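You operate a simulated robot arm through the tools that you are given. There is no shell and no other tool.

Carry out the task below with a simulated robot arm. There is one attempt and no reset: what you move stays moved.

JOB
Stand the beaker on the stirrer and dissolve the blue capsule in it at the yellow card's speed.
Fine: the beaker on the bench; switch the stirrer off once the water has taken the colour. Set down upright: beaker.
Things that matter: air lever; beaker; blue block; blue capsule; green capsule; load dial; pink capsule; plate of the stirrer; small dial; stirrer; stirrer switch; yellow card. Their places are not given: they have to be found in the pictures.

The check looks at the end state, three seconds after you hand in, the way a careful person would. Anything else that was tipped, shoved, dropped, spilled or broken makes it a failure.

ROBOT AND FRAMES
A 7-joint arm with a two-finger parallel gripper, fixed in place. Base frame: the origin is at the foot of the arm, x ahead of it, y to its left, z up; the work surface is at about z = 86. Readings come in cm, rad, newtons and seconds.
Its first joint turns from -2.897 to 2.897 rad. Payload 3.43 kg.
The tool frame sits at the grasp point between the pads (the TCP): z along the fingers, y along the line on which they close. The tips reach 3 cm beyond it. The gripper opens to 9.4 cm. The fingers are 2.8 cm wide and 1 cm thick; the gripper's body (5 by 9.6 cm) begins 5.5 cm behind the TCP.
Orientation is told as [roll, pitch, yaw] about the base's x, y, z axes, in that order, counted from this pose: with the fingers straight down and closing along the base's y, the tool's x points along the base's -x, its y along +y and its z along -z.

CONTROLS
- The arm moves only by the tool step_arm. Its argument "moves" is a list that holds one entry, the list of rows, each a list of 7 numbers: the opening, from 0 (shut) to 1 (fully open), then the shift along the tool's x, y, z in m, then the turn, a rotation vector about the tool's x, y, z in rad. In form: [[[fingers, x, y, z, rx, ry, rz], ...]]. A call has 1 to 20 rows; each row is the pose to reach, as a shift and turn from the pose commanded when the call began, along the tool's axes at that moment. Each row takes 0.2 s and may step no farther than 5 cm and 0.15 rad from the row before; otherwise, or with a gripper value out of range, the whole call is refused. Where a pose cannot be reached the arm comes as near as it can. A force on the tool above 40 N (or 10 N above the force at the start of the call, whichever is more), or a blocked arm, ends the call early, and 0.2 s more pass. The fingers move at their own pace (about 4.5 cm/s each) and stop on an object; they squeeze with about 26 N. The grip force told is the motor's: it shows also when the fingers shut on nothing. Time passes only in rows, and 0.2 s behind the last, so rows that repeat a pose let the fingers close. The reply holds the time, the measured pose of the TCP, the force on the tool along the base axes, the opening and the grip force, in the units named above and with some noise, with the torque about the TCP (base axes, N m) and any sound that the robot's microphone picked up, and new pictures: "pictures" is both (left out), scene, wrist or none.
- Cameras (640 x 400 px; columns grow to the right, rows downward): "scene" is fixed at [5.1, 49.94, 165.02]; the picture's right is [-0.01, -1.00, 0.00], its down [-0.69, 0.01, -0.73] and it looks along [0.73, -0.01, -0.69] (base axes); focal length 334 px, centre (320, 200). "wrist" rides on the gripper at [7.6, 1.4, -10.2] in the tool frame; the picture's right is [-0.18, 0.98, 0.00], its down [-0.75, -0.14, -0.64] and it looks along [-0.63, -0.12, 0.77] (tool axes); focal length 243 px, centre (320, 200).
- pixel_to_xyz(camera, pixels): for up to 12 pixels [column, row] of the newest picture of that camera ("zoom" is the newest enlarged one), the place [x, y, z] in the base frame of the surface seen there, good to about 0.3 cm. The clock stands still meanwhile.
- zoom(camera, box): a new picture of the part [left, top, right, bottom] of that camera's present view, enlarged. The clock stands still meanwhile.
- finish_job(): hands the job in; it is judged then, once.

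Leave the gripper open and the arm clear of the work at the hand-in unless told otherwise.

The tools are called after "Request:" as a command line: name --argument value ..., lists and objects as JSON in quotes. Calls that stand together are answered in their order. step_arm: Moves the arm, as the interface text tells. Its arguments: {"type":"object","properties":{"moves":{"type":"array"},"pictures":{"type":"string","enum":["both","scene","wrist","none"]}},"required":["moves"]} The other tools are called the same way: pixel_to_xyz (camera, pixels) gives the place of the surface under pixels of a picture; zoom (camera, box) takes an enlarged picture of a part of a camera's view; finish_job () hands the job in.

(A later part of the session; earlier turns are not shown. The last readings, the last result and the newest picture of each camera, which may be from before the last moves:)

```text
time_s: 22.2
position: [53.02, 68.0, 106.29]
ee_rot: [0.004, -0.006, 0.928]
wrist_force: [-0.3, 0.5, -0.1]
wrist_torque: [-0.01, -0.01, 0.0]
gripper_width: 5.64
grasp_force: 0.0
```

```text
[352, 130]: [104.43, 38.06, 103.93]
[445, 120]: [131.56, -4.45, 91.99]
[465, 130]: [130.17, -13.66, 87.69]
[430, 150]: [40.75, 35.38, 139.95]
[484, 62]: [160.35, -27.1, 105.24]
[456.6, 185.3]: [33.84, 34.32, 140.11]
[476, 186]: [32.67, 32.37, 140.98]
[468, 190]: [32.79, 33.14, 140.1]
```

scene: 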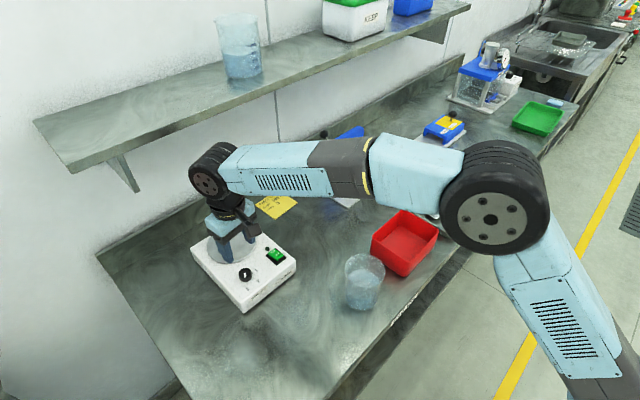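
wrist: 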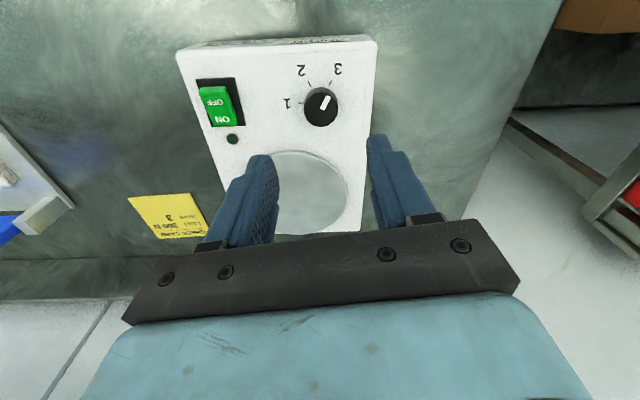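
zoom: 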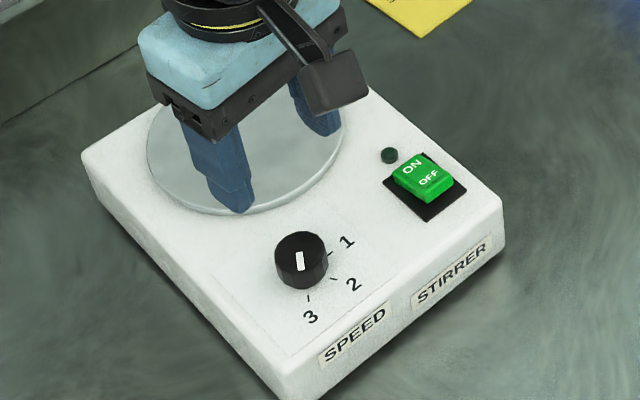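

The path is clear at this height, so I'll move above the tray at about (88, 0, 122) with yaw ≈0.

Request:
step_arm --moves '[[[0.6, 0.0168, -0.0344, -0.0079, 0, 0, 0.046], [0.6, 0.0335, -0.0688, -0.0157, 0, 0, 0.093], [0.6, 0.0503, -0.1032, -0.0236, 0, 0, 0.139], [0.6, 0.067, -0.1376, -0.0314, 0, 0, 0.186], [0.6, 0.0838, -0.172, -0.0393, 0, 0, 0.232], [0.6, 0.1005, -0.2064, -0.0471, 0, 0, 0.278], [0.6, 0.1173, -0.2408, -0.055, 0, 0, 0.325], [0.6, 0.134, -0.2752, -0.0628, 0, 0, 0.371], [0.6, 0.1508, -0.3096, -0.0707, 0, 0, 0.418], [0.6, 0.1675, -0.344, -0.0785, 0, 0, 0.464], [0.6, 0.1843, -0.3784, -0.0864, 0, 0, 0.51], [0.6, 0.201, -0.4128, -0.0942, 0, 0, 0.557], [0.6, 0.2178, -0.4472, -0.1021, 0, 0, 0.603], [0.6, 0.2345, -0.4816, -0.1099, 0, 0, 0.65], [0.6, 0.2513, -0.516, -0.1178, 0, 0, 0.696], [0.6, 0.268, -0.5504, -0.1256, 0, 0, 0.742], [0.6, 0.2848, -0.5848, -0.1335, 0, 0, 0.789], [0.6, 0.3015, -0.6192, -0.1413, 0, 0, 0.835], [0.6, 0.3183, -0.6536, -0.1492, 0, 0, 0.882], [0.6, 0.335, -0.688, -0.157, 0, 0, 0.928]]]'

Request:
zoom --camera "wrist" --box '[200, 40, 440, 220]'

```text
time_s: 26.4
position: [87.97, 0.14, 121.65]
ee_rot: [0.007, -0.002, -0.001]
wrist_force: [-0.9, 0.1, 1.3]
wrist_torque: [-0.01, -0.02, 0.0]
gripper_width: 5.64
grasp_force: 0.0
```

scene: 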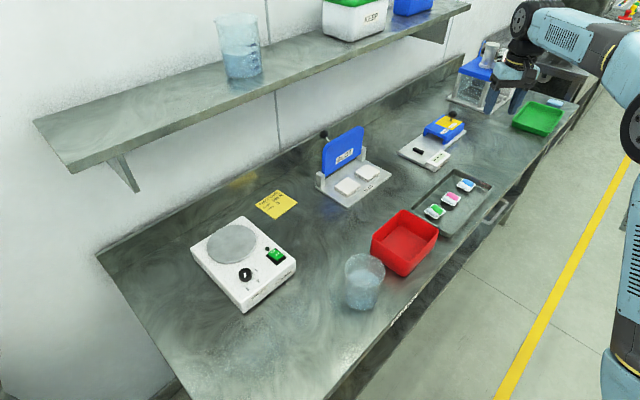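
wrist: 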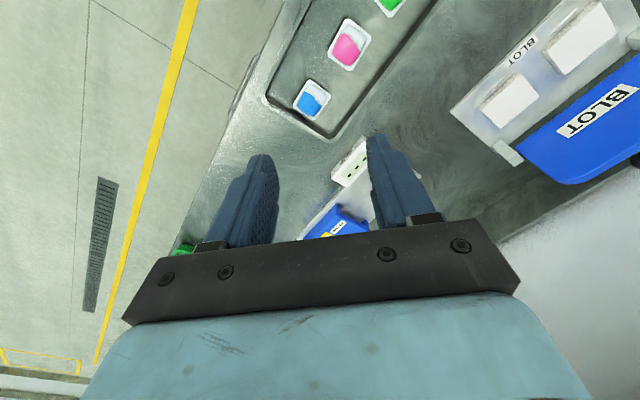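

```text
2.22 times, centred on (320, 130) of wrist
```

zoom: 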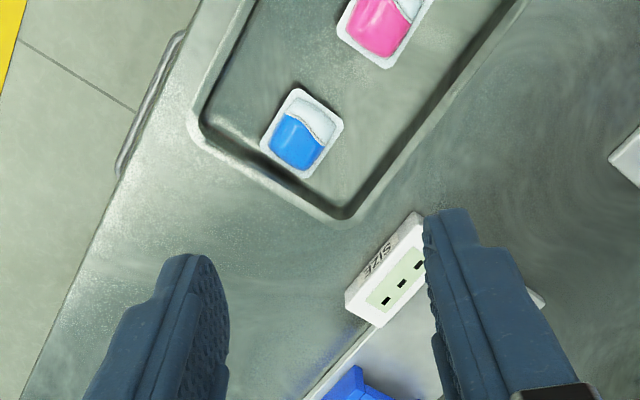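

The blue pod is clearly visible at about (302,133) in the zoom. I'll measure its corners.

Request:
pixel_to_xyz --camera "zoom" --pixels '[[302, 133], [265, 145], [297, 92], [340, 123], [305, 174], [295, 143], [312, 113], [250, 200], [200, 140], [343, 215], [360, 20]]'

Request:
zoom --camera "wrist" --box '[280, 65, 350, 115]'

```text
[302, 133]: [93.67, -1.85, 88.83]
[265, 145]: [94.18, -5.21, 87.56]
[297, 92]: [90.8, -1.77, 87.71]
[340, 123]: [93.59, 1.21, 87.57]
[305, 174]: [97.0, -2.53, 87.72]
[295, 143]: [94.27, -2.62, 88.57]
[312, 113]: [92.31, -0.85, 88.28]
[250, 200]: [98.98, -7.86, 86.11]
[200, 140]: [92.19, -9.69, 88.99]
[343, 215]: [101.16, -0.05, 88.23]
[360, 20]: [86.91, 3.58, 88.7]
```

```text
8.00 times, centred on (315, 90) of wrist
```

zoom: 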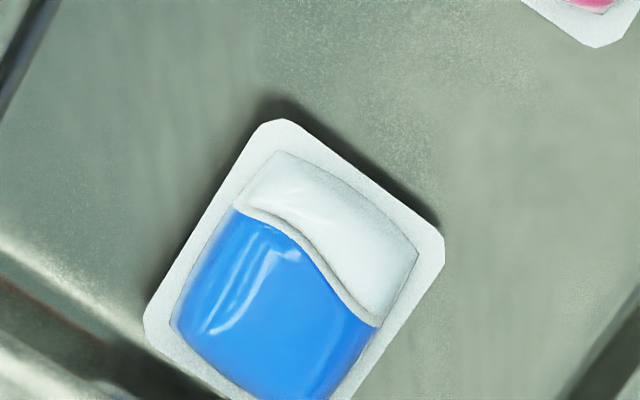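

The pod measures about 4.0 × 4.9 cm, centred at (93.9, -2.1). I'll grip it across the short side with yaw ≈ -0.75, which keeps the fingers clear of the tray rim, and first move above it.

Request:
step_arm --moves '[[[0.65, -0.01, -0.004, 0.036, 0, 0, 0.125], [0.65, -0.02, -0.0075, 0.072, 0, 0, 0.25], [0.65, -0.03, -0.011, 0.108, 0, 0, 0.375], [0.65, -0.04, -0.015, 0.144, 0, 0, 0.5], [0.65, -0.05, -0.0185, 0.18, 0, 0, 0.625], [0.65, -0.0593, -0.0222, 0.2165, 0, 0, 0.75], [0.65, -0.0593, -0.0222, 0.2165, 0, 0, 0.75]]]'

Request:
zoom --camera "wrist" --box '[220, 80, 420, 230]'

```text
time_s: 28.0
position: [93.95, -2.25, 99.51]
ee_rot: [0.004, 0.003, -0.751]
wrist_force: [-0.7, 0.5, 0.6]
wrist_torque: [0.03, 0.02, 0.0]
gripper_width: 6.09
grasp_force: 0.0
```

scene: 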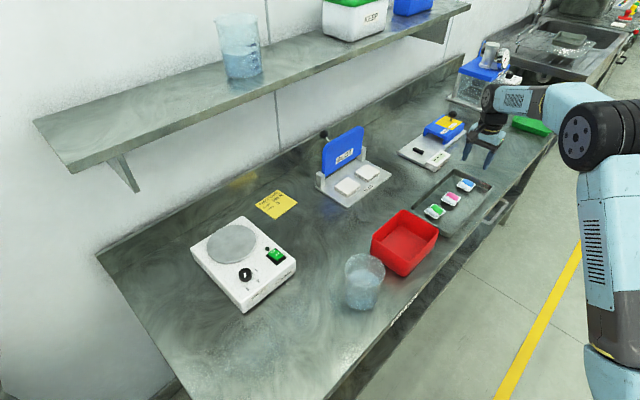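
wrist: 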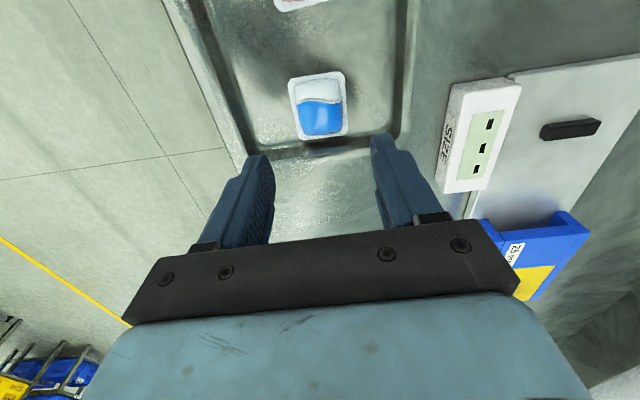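

```text
2.67 times, centred on (320, 155) of wrist
```

zoom: 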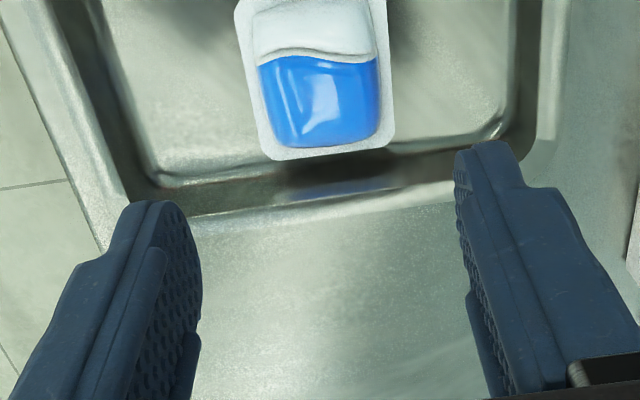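

The pod centre in the wrist view is at (319,106), close to the expected (320,110). I'll re-measure it from here.

Request:
pixel_to_xyz --camera "wrist" --pixels '[[290, 80], [343, 73], [347, 134], [300, 138], [319, 106], [318, 92], [320, 120], [330, 150], [330, 165]]'

```text
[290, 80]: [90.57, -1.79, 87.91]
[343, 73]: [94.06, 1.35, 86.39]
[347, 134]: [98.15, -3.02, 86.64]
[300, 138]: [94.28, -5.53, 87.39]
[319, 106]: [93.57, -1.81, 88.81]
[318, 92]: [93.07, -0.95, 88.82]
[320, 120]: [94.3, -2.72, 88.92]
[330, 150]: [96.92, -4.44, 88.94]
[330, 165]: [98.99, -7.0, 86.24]
```

The centre is confirmed at about (94.0, -2.1). I'll descend so the fingertips sit just above the tray floor, at TCP z≈89.8.

Request:
step_arm --moves '[[[0.65, 0, 0, 0.03, 0, 0, 0], [0.65, 0, 0, 0.06, 0, 0, 0], [0.65, 0, 0, 0.08, 0, 0, 0], [0.65, 0, 0, 0.09, 0, 0, 0], [0.65, 0, 0, 0.096, 0, 0, 0]]]' --pictures "wrist"

Request:
zoom --camera "wrist" --box '[220, 80, 420, 230]'

```text
time_s: 29.2
position: [93.95, -2.07, 90.26]
ee_rot: [0.006, 0.004, -0.75]
wrist_force: [0.5, -1.7, 0.6]
wrist_torque: [0.0, 0.01, 0.02]
gripper_width: 6.13
grasp_force: 0.0
```

wrist: 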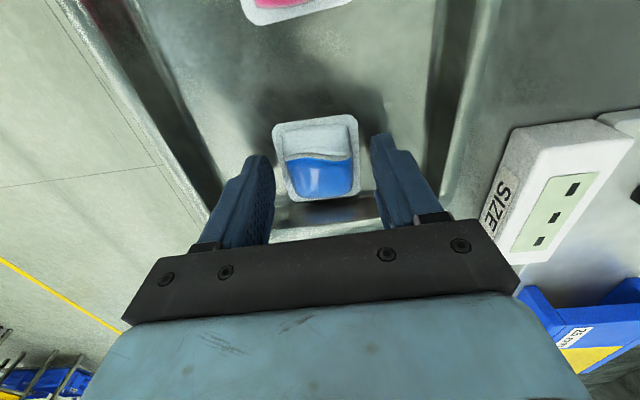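

```text
2.67 times, centred on (320, 155) of wrist
```

zoom: 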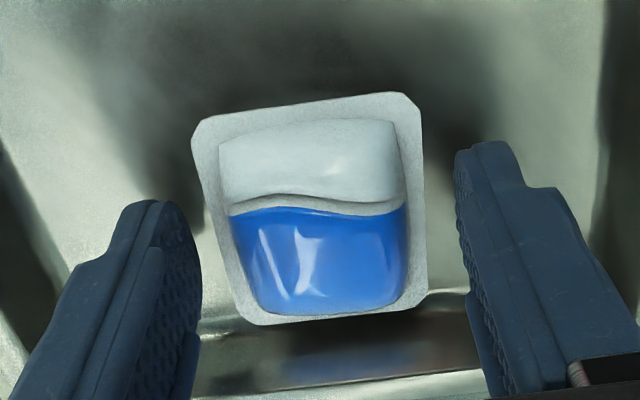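

The pod is rotated about 7° relative to the fingers. I'll turn the tool to match, lower 0.5 cm more and close gently.

Request:
step_arm --moves '[[[0.65, 0, 0, 0, 0, 0, -0.12], [0.65, 0, -0.0005, 0.004, 0, 0, -0.12], [0.5, 0, -0.0005, 0.005, 0, 0, -0.12], [0.36, 0, -0.0005, 0.005, 0, 0, -0.12], [0.36, 0, -0.0005, 0.005, 0, 0, -0.12], [0.36, 0, -0.0005, 0.005, 0, 0, -0.12]]]' --pictures "wrist"

Request:
zoom --camera "wrist" --box '[220, 80, 420, 230]'

```text
time_s: 30.6
position: [93.8, -1.98, 89.81]
ee_rot: [0.006, 0.002, -0.628]
wrist_force: [-0.1, 0.9, 0.0]
wrist_torque: [0.01, -0.03, -0.01]
gripper_width: 4.13
grasp_force: 26.1
```

wrist: 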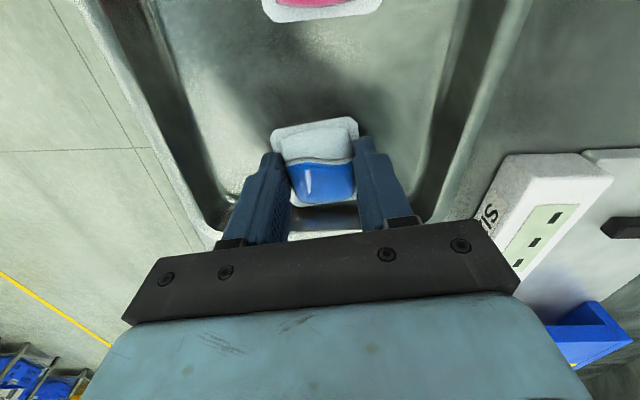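

```text
2.67 times, centred on (320, 155) of wrist
```

zoom: 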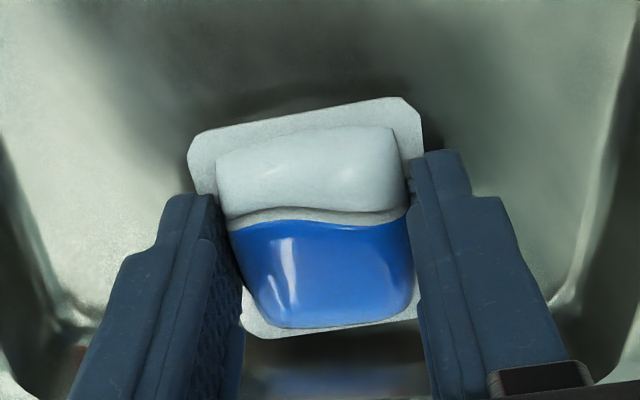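

It's held, but the pod still sits skewed by about 10° in the fingers. I'll open and look before correcting the yaw.

Request:
step_arm --moves '[[[0.6, 0, 0, 0, 0, 0, 0], [0.6, 0, 0, 0, 0, 0, 0], [0.6, 0, 0, 0, 0, 0, 0]]]' --pictures "wrist"

Request:
zoom --camera "wrist" --box '[220, 80, 420, 230]'

```text
time_s: 31.4
position: [93.81, -2.1, 89.69]
ee_rot: [0.006, 0.004, -0.629]
wrist_force: [0.4, -1.0, -0.2]
wrist_torque: [-0.06, 0.01, -0.01]
gripper_width: 5.66
grasp_force: 0.1
```

wrist: 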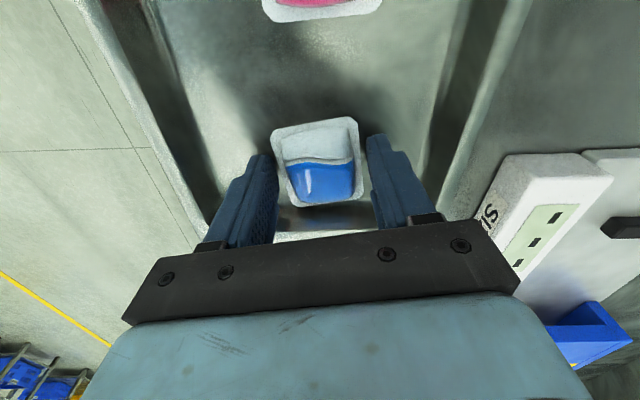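

```text
2.67 times, centred on (320, 155) of wrist
```

zoom: 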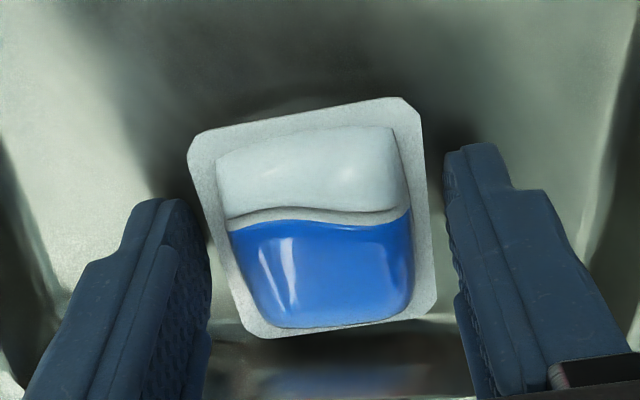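

The wrist camera itself is rolled by about 10° relative to the tool, so the pod was actually aligned to within a few degrees. I'll make a small yaw correction, close again, and lift.

Request:
step_arm --moves '[[[0.6, 0, 0, 0, 0, 0, 0.05], [0.5, 0, 0, 0, 0, 0, 0.05], [0.36, 0, 0, 0, 0, 0, 0.05], [0.33, 0, 0, 0, 0, 0, 0.05], [0.33, 0, 0, 0, 0, 0, 0.05], [0.33, 0, 0, -0.01, 0, 0, 0.05], [0.33, 0, 0, -0.03, 0, 0, 0.05], [0.33, 0, 0, -0.06, 0, 0, 0.05], [0.33, 0, 0, -0.1, 0, 0, 0.05]]]'

Request:
zoom --camera "wrist" --box '[220, 80, 420, 230]'

```text
time_s: 33.4
position: [93.79, -2.31, 100.12]
ee_rot: [0.005, 0.004, -0.68]
wrist_force: [0.5, -0.5, -1.0]
wrist_torque: [0.01, 0.05, -0.01]
gripper_width: 3.12
grasp_force: 0.0
```

scene: 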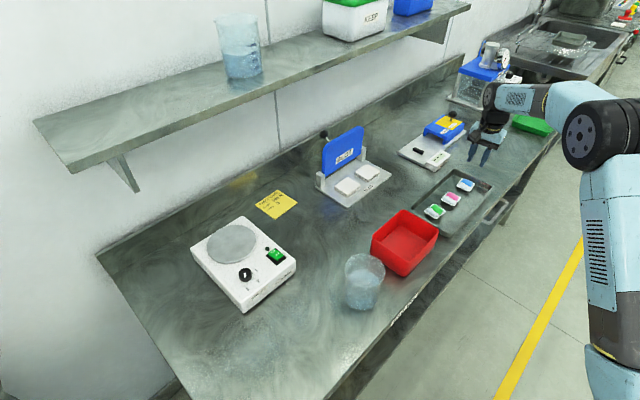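
wrist: 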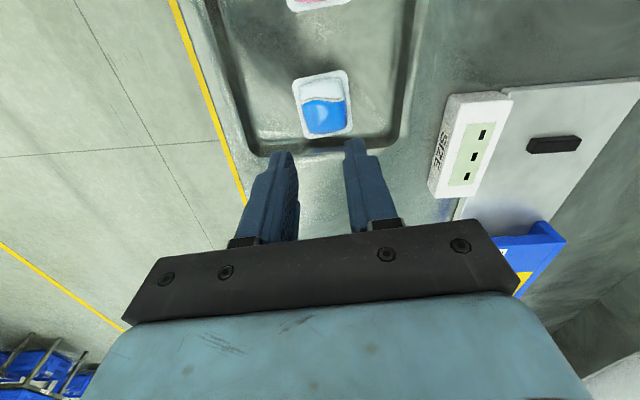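

```text
2.67 times, centred on (320, 155) of wrist
```

zoom: 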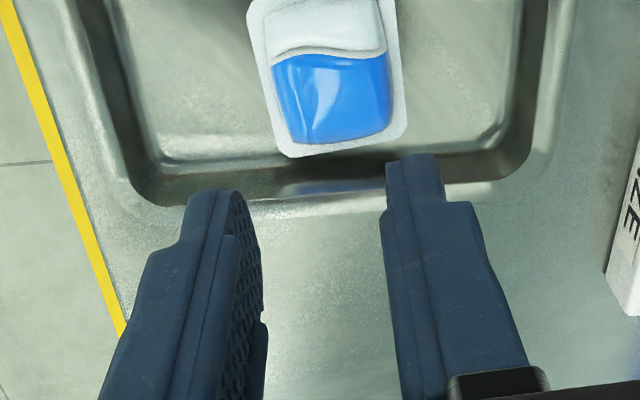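

The grip slipped off, and the pod is still where it was. I'll go back down slightly deeper and wait longer with a full close before lifting.

Request:
step_arm --moves '[[[0.6, 0, 0, 0, 0, 0, 0], [0.6, 0.001, 0, 0.03, 0, 0, 0], [0.6, 0.001, 0, 0.06, 0, 0, 0], [0.6, 0.001, 0, 0.08, 0, 0, 0], [0.6, 0.001, 0, 0.095, 0, 0, 0], [0.6, 0.001, 0, 0.102, 0, 0, 0], [0.6, 0.001, 0, 0.106, 0, 0, 0], [0.6, 0.001, 0, 0.108, 0, 0, 0]]]' --pictures "wrist"

Request:
zoom --camera "wrist" --box '[220, 80, 420, 230]'

Request:
zoom --camera "scene" --box '[440, 160, 500, 200]'

```text
time_s: 35.2
position: [93.58, -1.99, 89.42]
ee_rot: [0.009, -0.001, -0.683]
wrist_force: [1.3, -1.5, 34.4]
wrist_torque: [-0.85, 0.71, 0.08]
gripper_width: 5.62
grasp_force: 0.1
```

wrist: 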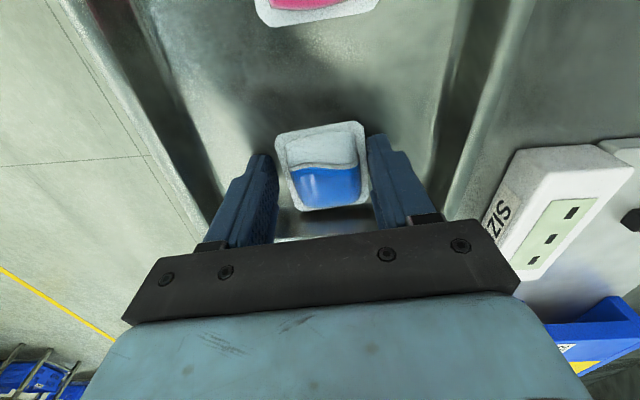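

```text
2.67 times, centred on (320, 155) of wrist
```

zoom: 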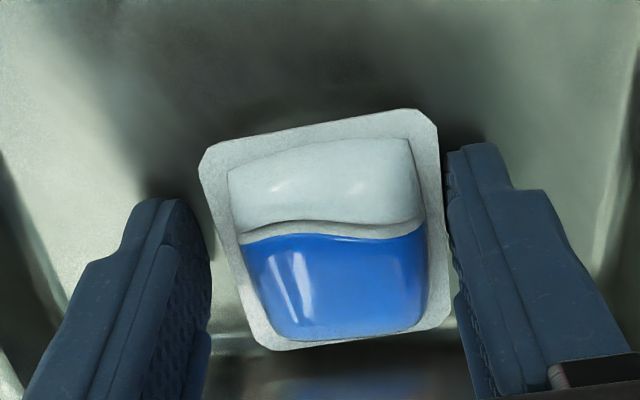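

```text
10.00 times, centred on (470, 180) of scene
```

zoom: 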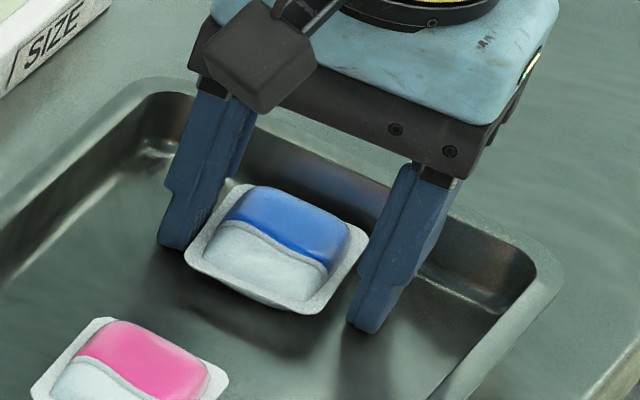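

The tips touched the tray floor at TCP 89.4. I'll raise 2 mm, close fully with enough time, and check the grip before lifting.

Request:
step_arm --moves '[[[0.6, 0, 0, -0.003, 0, 0, 0], [0.4, 0, 0, -0.003, 0, 0, 0], [0.0, 0, 0, -0.003, 0, 0, 0], [0.0, 0, 0, -0.003, 0, 0, 0], [0.0, 0, 0, -0.003, 0, 0, 0], [0.0, 0, 0, -0.003, 0, 0, 0], [0.0, 0, 0, -0.003, 0, 0, 0]]]' --pictures "wrist"

Request:
zoom --camera "wrist" --box '[220, 80, 420, 230]'

Request:
zoom --camera "scene" --box '[440, 160, 500, 200]'

```text
time_s: 36.8
position: [93.61, -2.14, 89.42]
ee_rot: [0.006, 0.004, -0.679]
wrist_force: [-4.9, -6.8, 18.4]
wrist_torque: [-0.69, 0.27, -0.05]
gripper_width: 4.12
grasp_force: 26.1
```

wrist: 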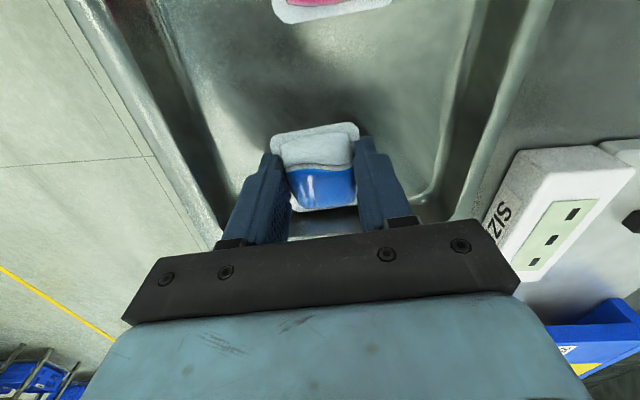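

```text
2.67 times, centred on (320, 155) of wrist
```

zoom: 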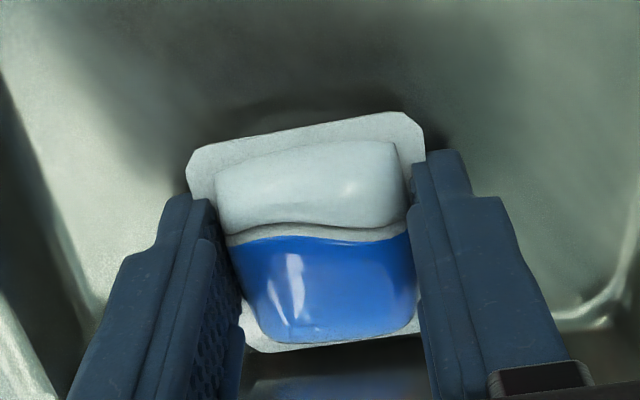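

```text
10.00 times, centred on (470, 180) of scene
```

zoom: 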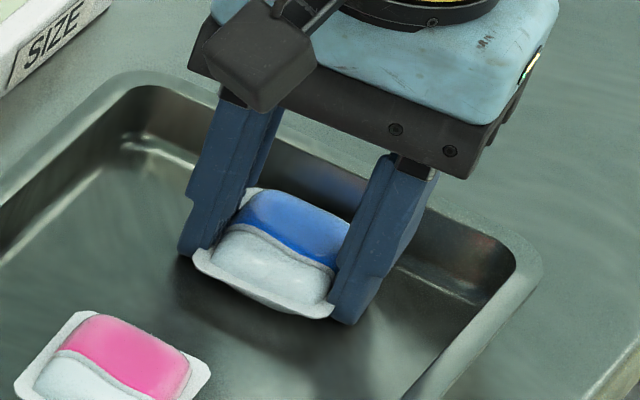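

It's gripped at 4.12 cm, but the tips still press on the tray, and the tray seems to have slid a few millimetres. I'll lift straight up slowly and check the grip width.

Request:
step_arm --moves '[[[0.0, 0, 0, -0.003, 0, 0, 0], [0.0, 0, 0, -0.006, 0, 0, 0], [0.0, 0, 0, -0.009, 0, 0, 0], [0.0, 0, 0, -0.012, 0, 0, 0], [0.0, 0, 0, -0.015, 0, 0, 0], [0.0, 0, 0, -0.02, 0, 0, 0]]]'

Request:
zoom --camera "scene" --box '[440, 160, 500, 200]'

```text
time_s: 38.2
position: [93.71, -1.97, 91.26]
ee_rot: [0.005, 0.005, -0.68]
wrist_force: [-0.2, -0.4, 0.2]
wrist_torque: [-0.03, -0.02, -0.01]
gripper_width: 4.11
grasp_force: 25.7
```

scene: 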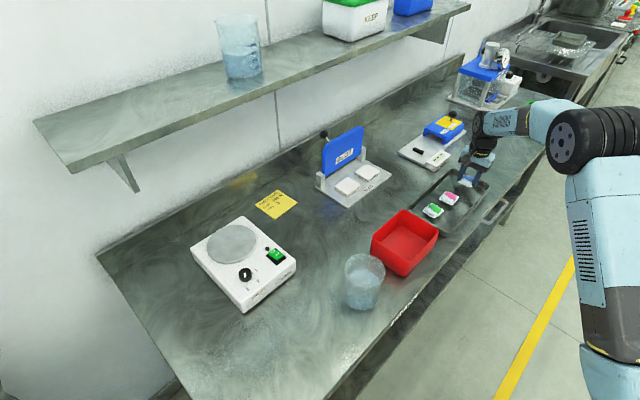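
wrist: 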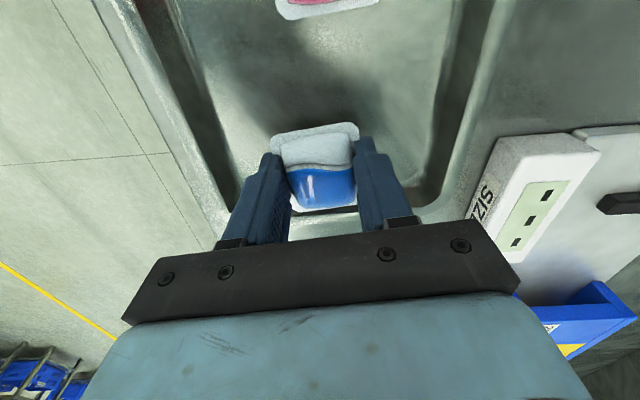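

```text
10.00 times, centred on (470, 180) of scene
```

zoom: 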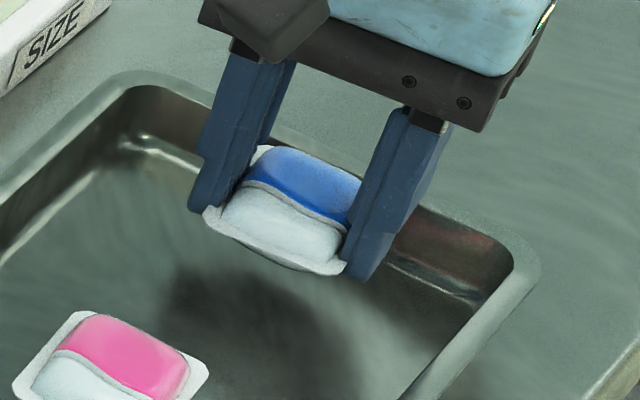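

The blue pod is held at 4.1 cm and clear of the tray. I'll lift it up and carry it over the bench beaker at about (50.5, 38.5).

Request:
step_arm --moves '[[[0, 0, 0, -0.04, 0, 0, 0], [0, 0, 0, -0.08, 0, 0, 0], [0, 0, 0, -0.12, 0, 0, 0], [0, 0.02, 0.001, -0.16, 0, 0, 0], [0, 0.055, 0.004, -0.19, 0, 0, -0.05], [0, 0.09, 0.007, -0.22, 0, 0, -0.1], [0, 0.13, 0.009, -0.247, 0, 0, -0.16], [0, 0.175, 0.012, -0.267, 0, 0, -0.21], [0, 0.22, 0.016, -0.287, 0, 0, -0.26], [0, 0.265, 0.019, -0.297, 0, 0, -0.31], [0, 0.31, 0.022, -0.3, 0, 0, -0.36], [0, 0.355, 0.026, -0.3, 0, 0, -0.41], [0, 0.4, 0.029, -0.3, 0, 0, -0.46], [0, 0.445, 0.032, -0.3, 0, 0, -0.51], [0, 0.49, 0.035, -0.3, 0, 0, -0.56], [0, 0.53, 0.038, -0.3, 0, 0, -0.62], [0, 0.565, 0.041, -0.3, 0, 0, -0.66], [0, 0.591, 0.043, -0.3, 0, 0, -0.68], [0, 0.591, 0.043, -0.3, 0, 0, -0.68]]]'

Request:
zoom --camera "wrist" --box '[200, 20, 440, 200]'

```text
time_s: 42.2
position: [50.66, 38.37, 121.69]
ee_rot: [0.005, 0.001, -0.001]
wrist_force: [0.2, 0.8, 0.2]
wrist_torque: [0.02, 0.01, 0.01]
gripper_width: 4.12
grasp_force: 26.1
```

scene: 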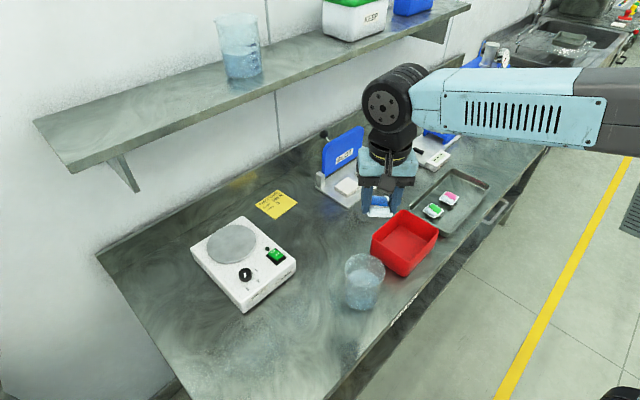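
wrist: 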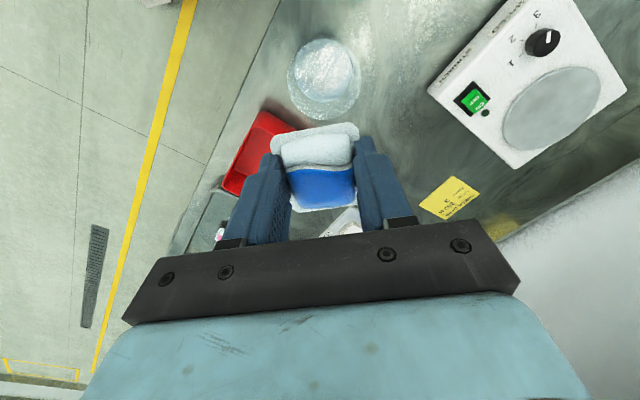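

```text
2.22 times, centred on (320, 110) of wrist
```

zoom: 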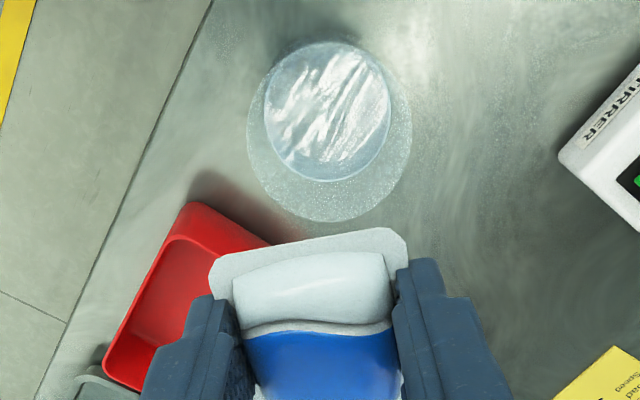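

The pod is still held. The beaker rim appears centred near (51.5, 38.7) at z≈98. I'll zoom in closer to get accurate edges of the beaker body.

Request:
zoom --camera "scene" --box '[335, 246, 395, 284]'

Request:
zoom --camera "scene" --box '[335, 278, 395, 316]'

Request:
zoom --camera "wrist" --box '[280, 30, 370, 125]'

```text
10.53 times, centred on (365, 265) of scene
```

zoom: 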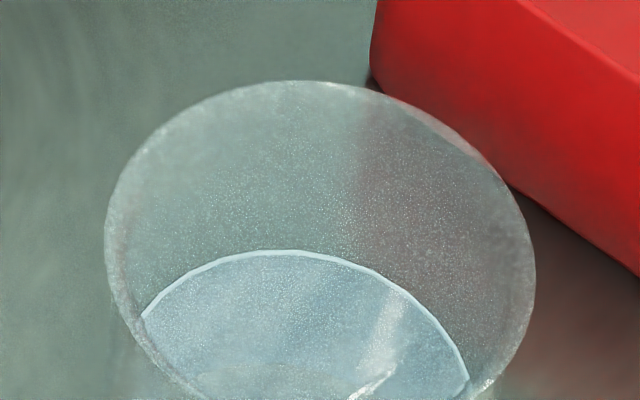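

```text
10.53 times, centred on (365, 297) of scene
```

zoom: 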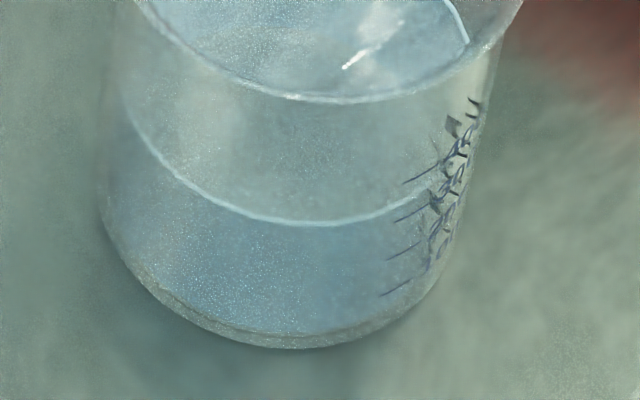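

```text
4.21 times, centred on (325, 78) of wrist
```

zoom: 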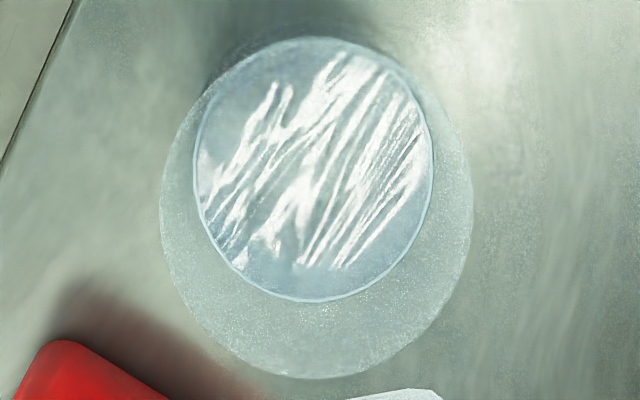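

The beaker body is about 8.8 cm wide with a 9.6 cm flared rim at z≈98, and the water is at about z 92. The mouth is centred at about (51.6, 38.7). I'll lower the pod to just above the mouth and check alignment.

Request:
step_arm --moves '[[[0, -0.003, 0.001, 0.04, 0, 0, 0], [0, -0.006, 0.002, 0.08, 0, 0, 0], [0, -0.0094, 0.0033, 0.12, 0, 0, 0], [0, -0.0094, 0.0033, 0.15, 0, 0, 0], [0, -0.0094, 0.0033, 0.17, 0, 0, 0], [0, -0.0094, 0.0033, 0.17, 0, 0, 0]]]'

Request:
zoom --camera "wrist" --box '[220, 60, 420, 220]'

Request:
zoom --camera "scene" --box '[320, 200, 420, 320]'

```text
time_s: 43.6
position: [51.56, 38.54, 104.51]
ee_rot: [0.005, -0.001, 0.0]
wrist_force: [-1.1, -0.3, -0.3]
wrist_torque: [0.01, 0.0, 0.03]
gripper_width: 4.12
grasp_force: 25.7
```

scene: 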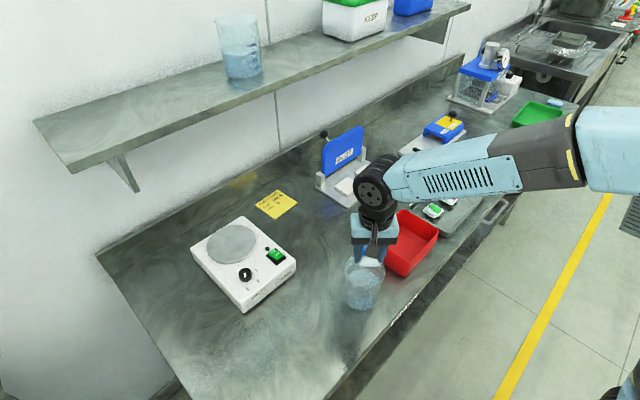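
wrist: 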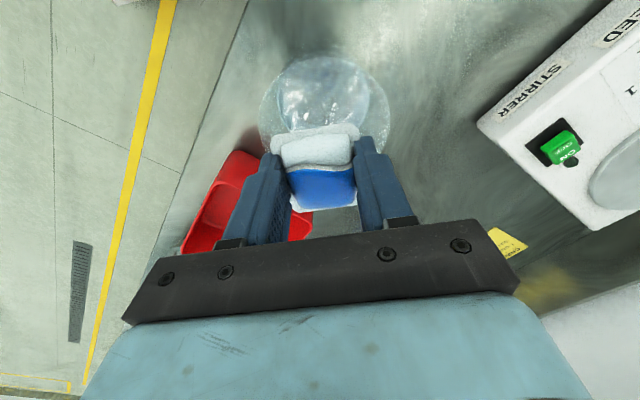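

```text
2.50 times, centred on (320, 140) of wrist
```

zoom: 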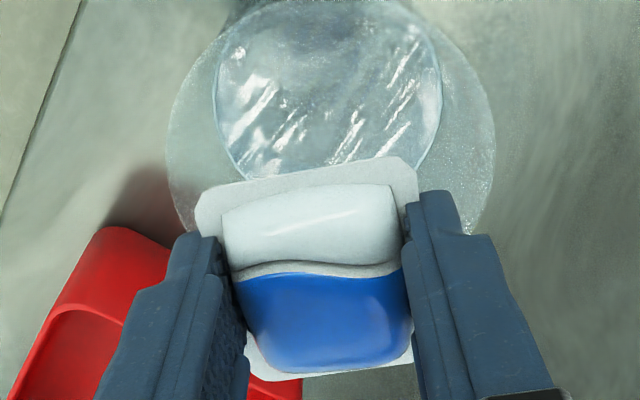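

```text
3.33 times, centred on (370, 260) of scene
```

zoom: 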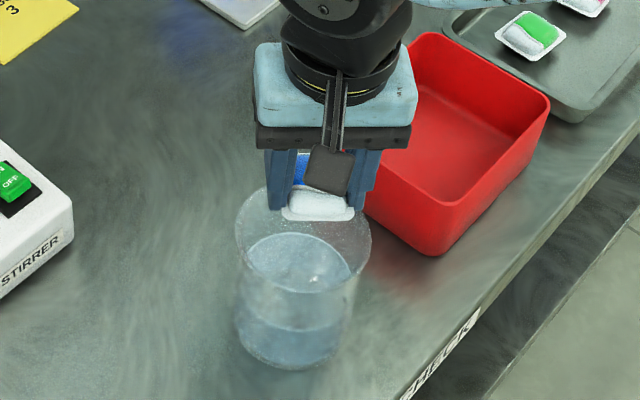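

The pod is nearly over the mouth. I'll sample depth along the visible rim and glass edges to pin down the beaker's position.

Request:
pixel_to_xyz --camera "scene" --pixels '[[345, 268], [385, 268], [346, 276], [384, 278], [365, 287], [356, 285], [375, 285], [345, 290], [380, 290], [346, 299], [376, 303], [361, 311]]'

Request:
pixel_to_xyz --camera "wrist" --pixels '[[259, 110], [258.5, 116], [262, 90], [270, 75], [388, 90], [390, 116], [389, 130], [380, 85], [300, 62], [345, 62], [264, 135], [386, 145]]'

Request:
zoom --camera "wrist" --box '[245, 40, 405, 160]'

```text
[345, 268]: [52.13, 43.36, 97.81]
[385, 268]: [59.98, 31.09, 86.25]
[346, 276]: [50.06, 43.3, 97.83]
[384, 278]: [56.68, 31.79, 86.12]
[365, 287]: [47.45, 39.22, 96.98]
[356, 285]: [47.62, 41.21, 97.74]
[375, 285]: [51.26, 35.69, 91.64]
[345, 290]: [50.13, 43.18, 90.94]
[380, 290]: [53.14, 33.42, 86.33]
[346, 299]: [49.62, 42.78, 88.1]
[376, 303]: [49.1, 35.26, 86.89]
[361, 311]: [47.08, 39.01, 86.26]
```

```text
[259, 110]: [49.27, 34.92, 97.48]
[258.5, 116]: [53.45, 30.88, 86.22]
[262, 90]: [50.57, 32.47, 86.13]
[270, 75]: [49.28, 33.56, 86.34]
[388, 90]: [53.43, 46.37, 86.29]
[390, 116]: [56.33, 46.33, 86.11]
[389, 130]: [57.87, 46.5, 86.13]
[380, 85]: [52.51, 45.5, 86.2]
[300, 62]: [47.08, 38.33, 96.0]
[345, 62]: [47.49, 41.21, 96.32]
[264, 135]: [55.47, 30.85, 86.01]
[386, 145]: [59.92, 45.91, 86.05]
```

```text
3.33 times, centred on (325, 100) of wrist
```

zoom: 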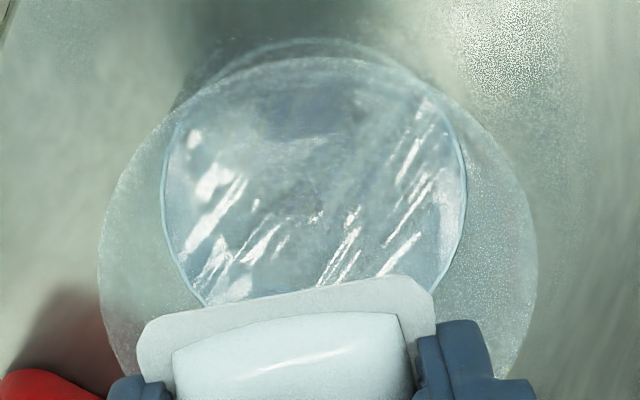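

Rim points fit a circle centred at about (51.7, 38.8) with r≈4.65 and z≈98. The tool is within 3 mm, so I'll lower the tips just inside the mouth and check the force.

Request:
step_arm --moves '[[[0, -0.001, 0.002, 0.015, 0, 0, 0], [0, -0.001, 0.002, 0.03, 0, 0, 0], [0, -0.001, 0.002, 0.045, 0, 0, 0], [0, -0.001, 0.002, 0.045, 0, 0, 0]]]'

Request:
zoom --camera "scene" --box '[320, 200, 420, 320]'

```text
time_s: 44.6
position: [51.5, 38.75, 99.92]
ee_rot: [0.008, 0.001, -0.001]
wrist_force: [0.7, 0.2, -0.7]
wrist_torque: [0.02, -0.01, -0.03]
gripper_width: 4.14
grasp_force: 26.1
```

scene: 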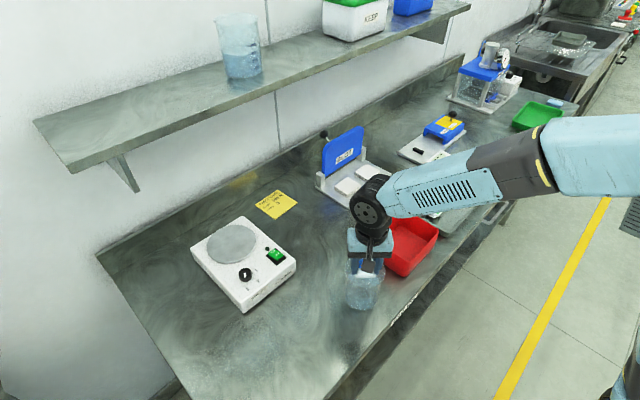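
wrist: 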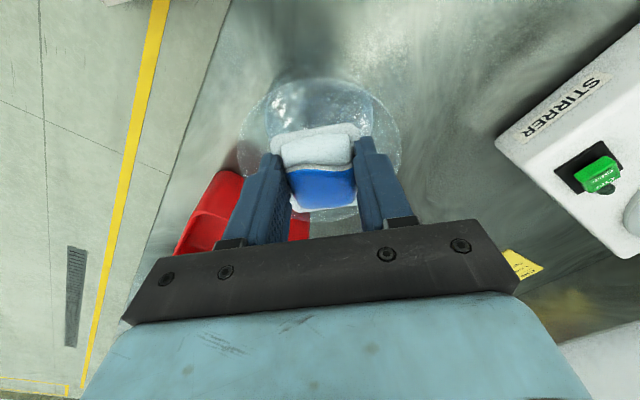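

```text
3.33 times, centred on (370, 260) of scene
```

zoom: 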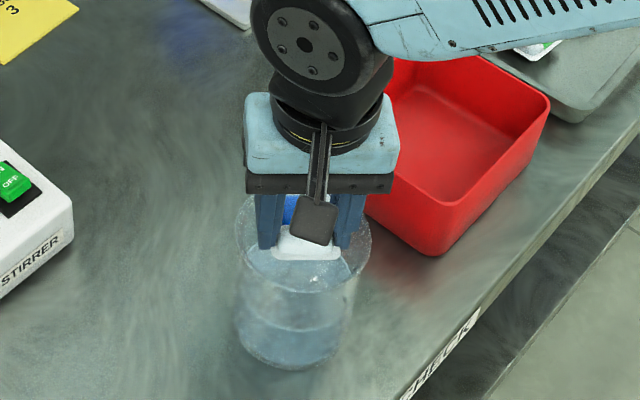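

The pod is centred inside the mouth. I'll open slightly to drop it, then lift out.

Request:
step_arm --moves '[[[0.5, 0, 0, 0, 0, 0, 0], [0.54, 0, 0, 0, 0, 0, 0], [0.54, 0, 0, 0, 0, 0, 0], [0.54, 0, 0, 0, 0, 0, 0], [0.54, 0, 0, -0.03, 0, 0, 0], [0.54, 0, 0, -0.07, 0, 0, 0], [0.54, 0, 0, -0.11, 0, 0, 0], [0.54, 0, 0, -0.15, 0, 0, 0]]]'

Request:
zoom --camera "wrist" --box '[245, 20, 405, 140]'

Request:
zoom --camera "scene" --box '[320, 240, 420, 320]'

```text
time_s: 46.4
position: [51.54, 38.75, 114.82]
ee_rot: [0.005, 0.0, 0.002]
wrist_force: [0.3, -0.4, -0.9]
wrist_torque: [0.0, 0.01, -0.01]
gripper_width: 5.07
grasp_force: 0.1
```

scene: 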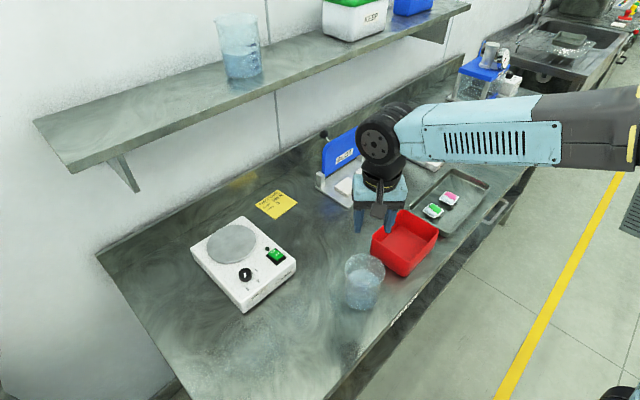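
wrist: 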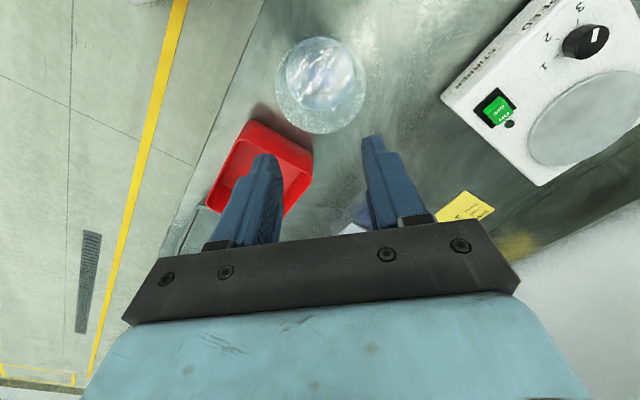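

```text
3.33 times, centred on (325, 80) of wrist
```

zoom: 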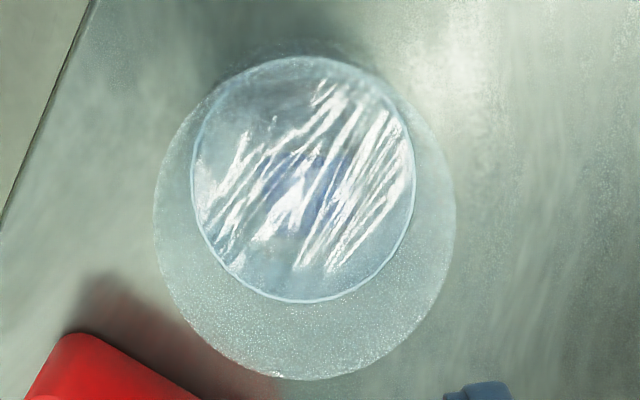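

```text
5.00 times, centred on (370, 280) of scene
```

zoom: 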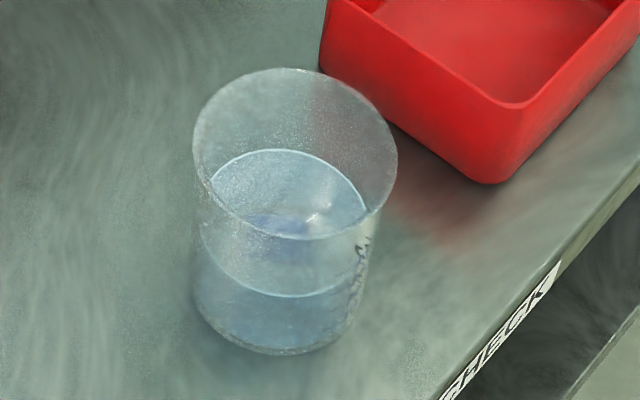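

The blue pod is in the water. Next is the beaker pick-up: I'll use a 45° tilted tool so the fingers pass beneath the flared rim. First I'll back off to about (42.2, 41.8) with yaw -0.3 and the gripper fully open.

Request:
step_arm --moves '[[[1, 0.025, 0.008, 0, 0, 0, 0.08], [1, 0.05, 0.016, 0, 0, 0, 0.16], [1, 0.075, 0.024, 0, 0, 0, 0.24], [1, 0.0937, 0.03, 0, 0, 0, 0.3], [1, 0.0937, 0.03, 0, 0, 0, 0.3]]]' --pictures "none"

Request:
step_arm --moves '[[[1, 0, 0, 0, 0, -0.12, 0], [1, 0, 0, 0.01, 0, -0.24, 0], [1, 0, 0, 0.02, 0, -0.36, 0], [1, 0, 0, 0.03, 0, -0.48, 0], [1, 0, 0, 0.04, 0, -0.6, 0], [1, 0, 0, 0.05, 0, -0.72, 0], [1, 0, 0, 0.06, 0, -0.785, 0], [1, 0, 0, 0.06, 0, -0.785, 0]]]' --pictures "both"

```text
time_s: 47.6
position: [42.0, 41.88, 114.84]
ee_rot: [0.004, 0.001, -0.299]
wrist_force: [0.0, 0.2, -0.5]
wrist_torque: [0.0, 0.04, -0.01]
gripper_width: 9.41
grasp_force: 0.0
```

```text
time_s: 49.4
position: [42.14, 41.88, 109.22]
ee_rot: [0.008, -0.787, -0.306]
wrist_force: [0.1, 0.0, -0.7]
wrist_torque: [-0.02, 0.02, -0.02]
gripper_width: 9.41
grasp_force: 0.0
```

scene: 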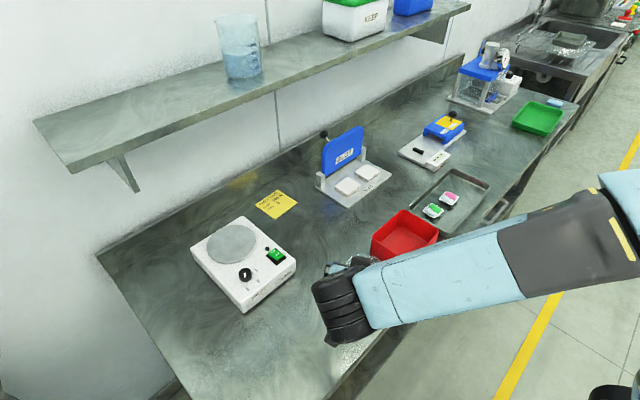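
wrist: 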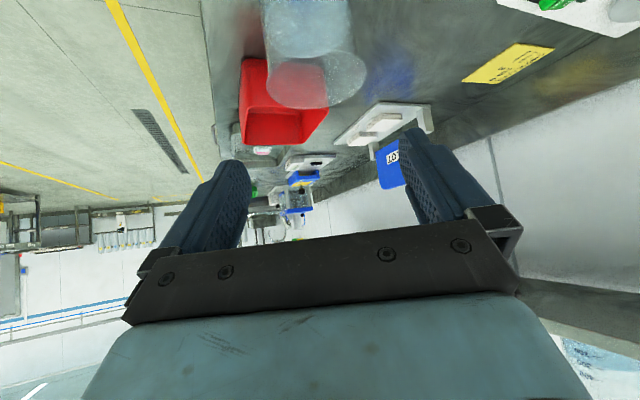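

The 45° tilt is reached. I'll check the lateral alignment with the beaker in the wrist view.

Request:
zoom --camera "wrist" --box '[240, 0, 400, 120]'

Request:
pixel_to_xyz --camera "wrist" --pixels '[[266, 85], [265, 75], [366, 75], [352, 40], [262, 20], [350, 15], [270, 50], [365, 85], [315, 106], [300, 107], [340, 103]]'

```text
3.33 times, centred on (320, 60) of wrist
```

zoom: 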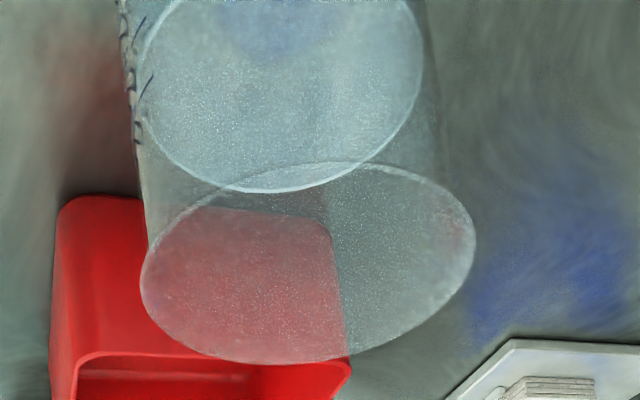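

```text
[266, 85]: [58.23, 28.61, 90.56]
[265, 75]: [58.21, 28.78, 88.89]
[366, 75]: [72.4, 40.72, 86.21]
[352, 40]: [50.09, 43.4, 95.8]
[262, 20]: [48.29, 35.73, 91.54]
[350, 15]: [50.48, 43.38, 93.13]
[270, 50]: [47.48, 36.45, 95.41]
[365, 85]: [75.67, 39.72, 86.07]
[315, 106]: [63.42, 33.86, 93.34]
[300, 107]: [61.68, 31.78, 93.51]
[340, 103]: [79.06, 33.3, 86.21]
```

The flare is confirmed, with the body about 8.8 cm wide. The beaker axis is about 2 mm to tool −y, so I'll correct that, drop to the approach line, and move partway in.

Request:
step_arm --moves '[[[1, 0.015, -0.001, 0.015, 0, 0, 0], [1, 0.03, -0.0018, 0.03, 0, 0, 0], [1, 0.045, -0.0018, 0.045, 0, 0, 0], [1, 0.045, -0.0018, 0.06, 0, 0, 0], [1, 0.045, -0.0018, 0.075, 0, 0, 0], [1, 0.045, -0.0018, 0.075, 0, 0, 0]]]'

Request:
zoom --camera "wrist" --box '[200, 0, 440, 180]'

Request:
zoom --camera "scene" --box '[300, 230, 420, 330]'

```text
time_s: 50.8
position: [44.01, 41.2, 100.42]
ee_rot: [0.008, -0.782, -0.307]
wrist_force: [1.1, -0.1, 0.0]
wrist_torque: [0.01, 0.0, 0.0]
gripper_width: 9.4
grasp_force: 0.0
```

scene: 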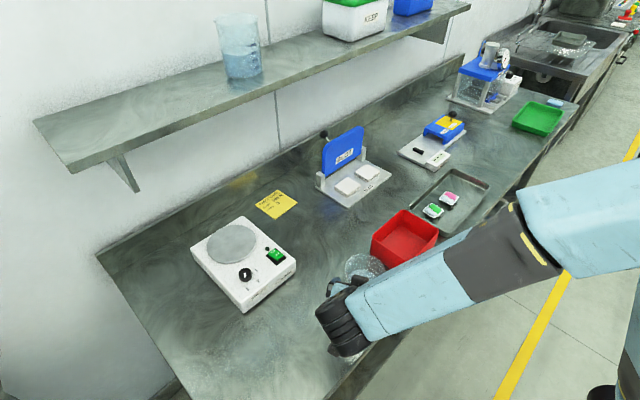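
wrist: 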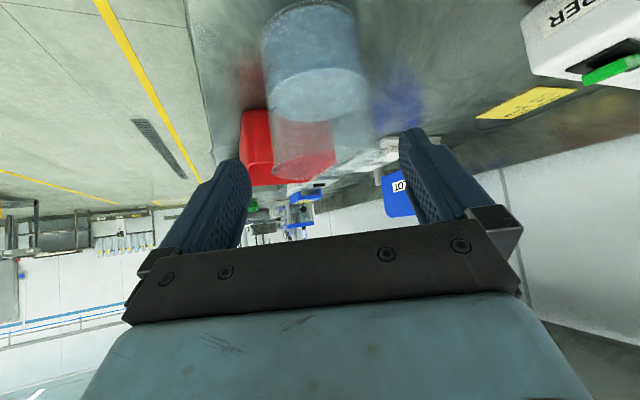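

```text
2.22 times, centred on (320, 90) of wrist
```

zoom: 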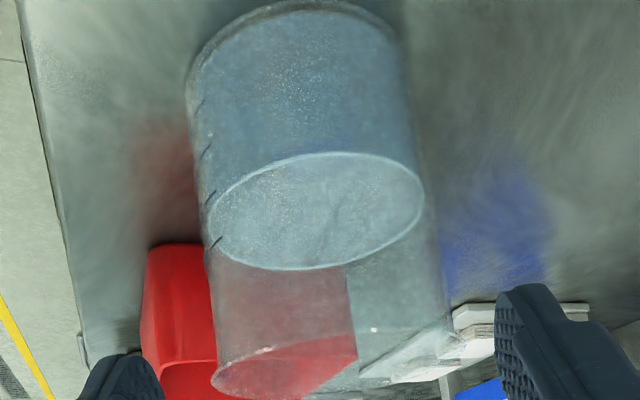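

```text
4.00 times, centred on (360, 280) of scene
```

zoom: 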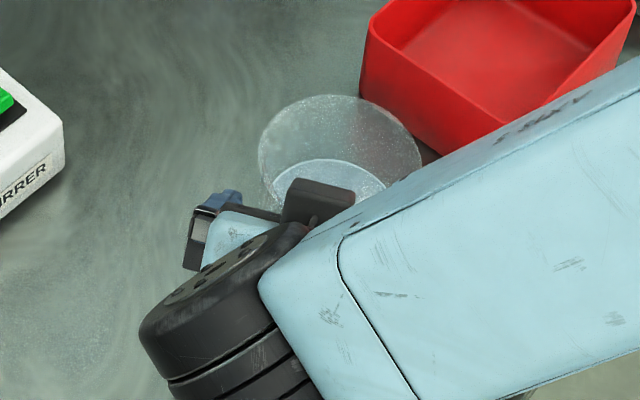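

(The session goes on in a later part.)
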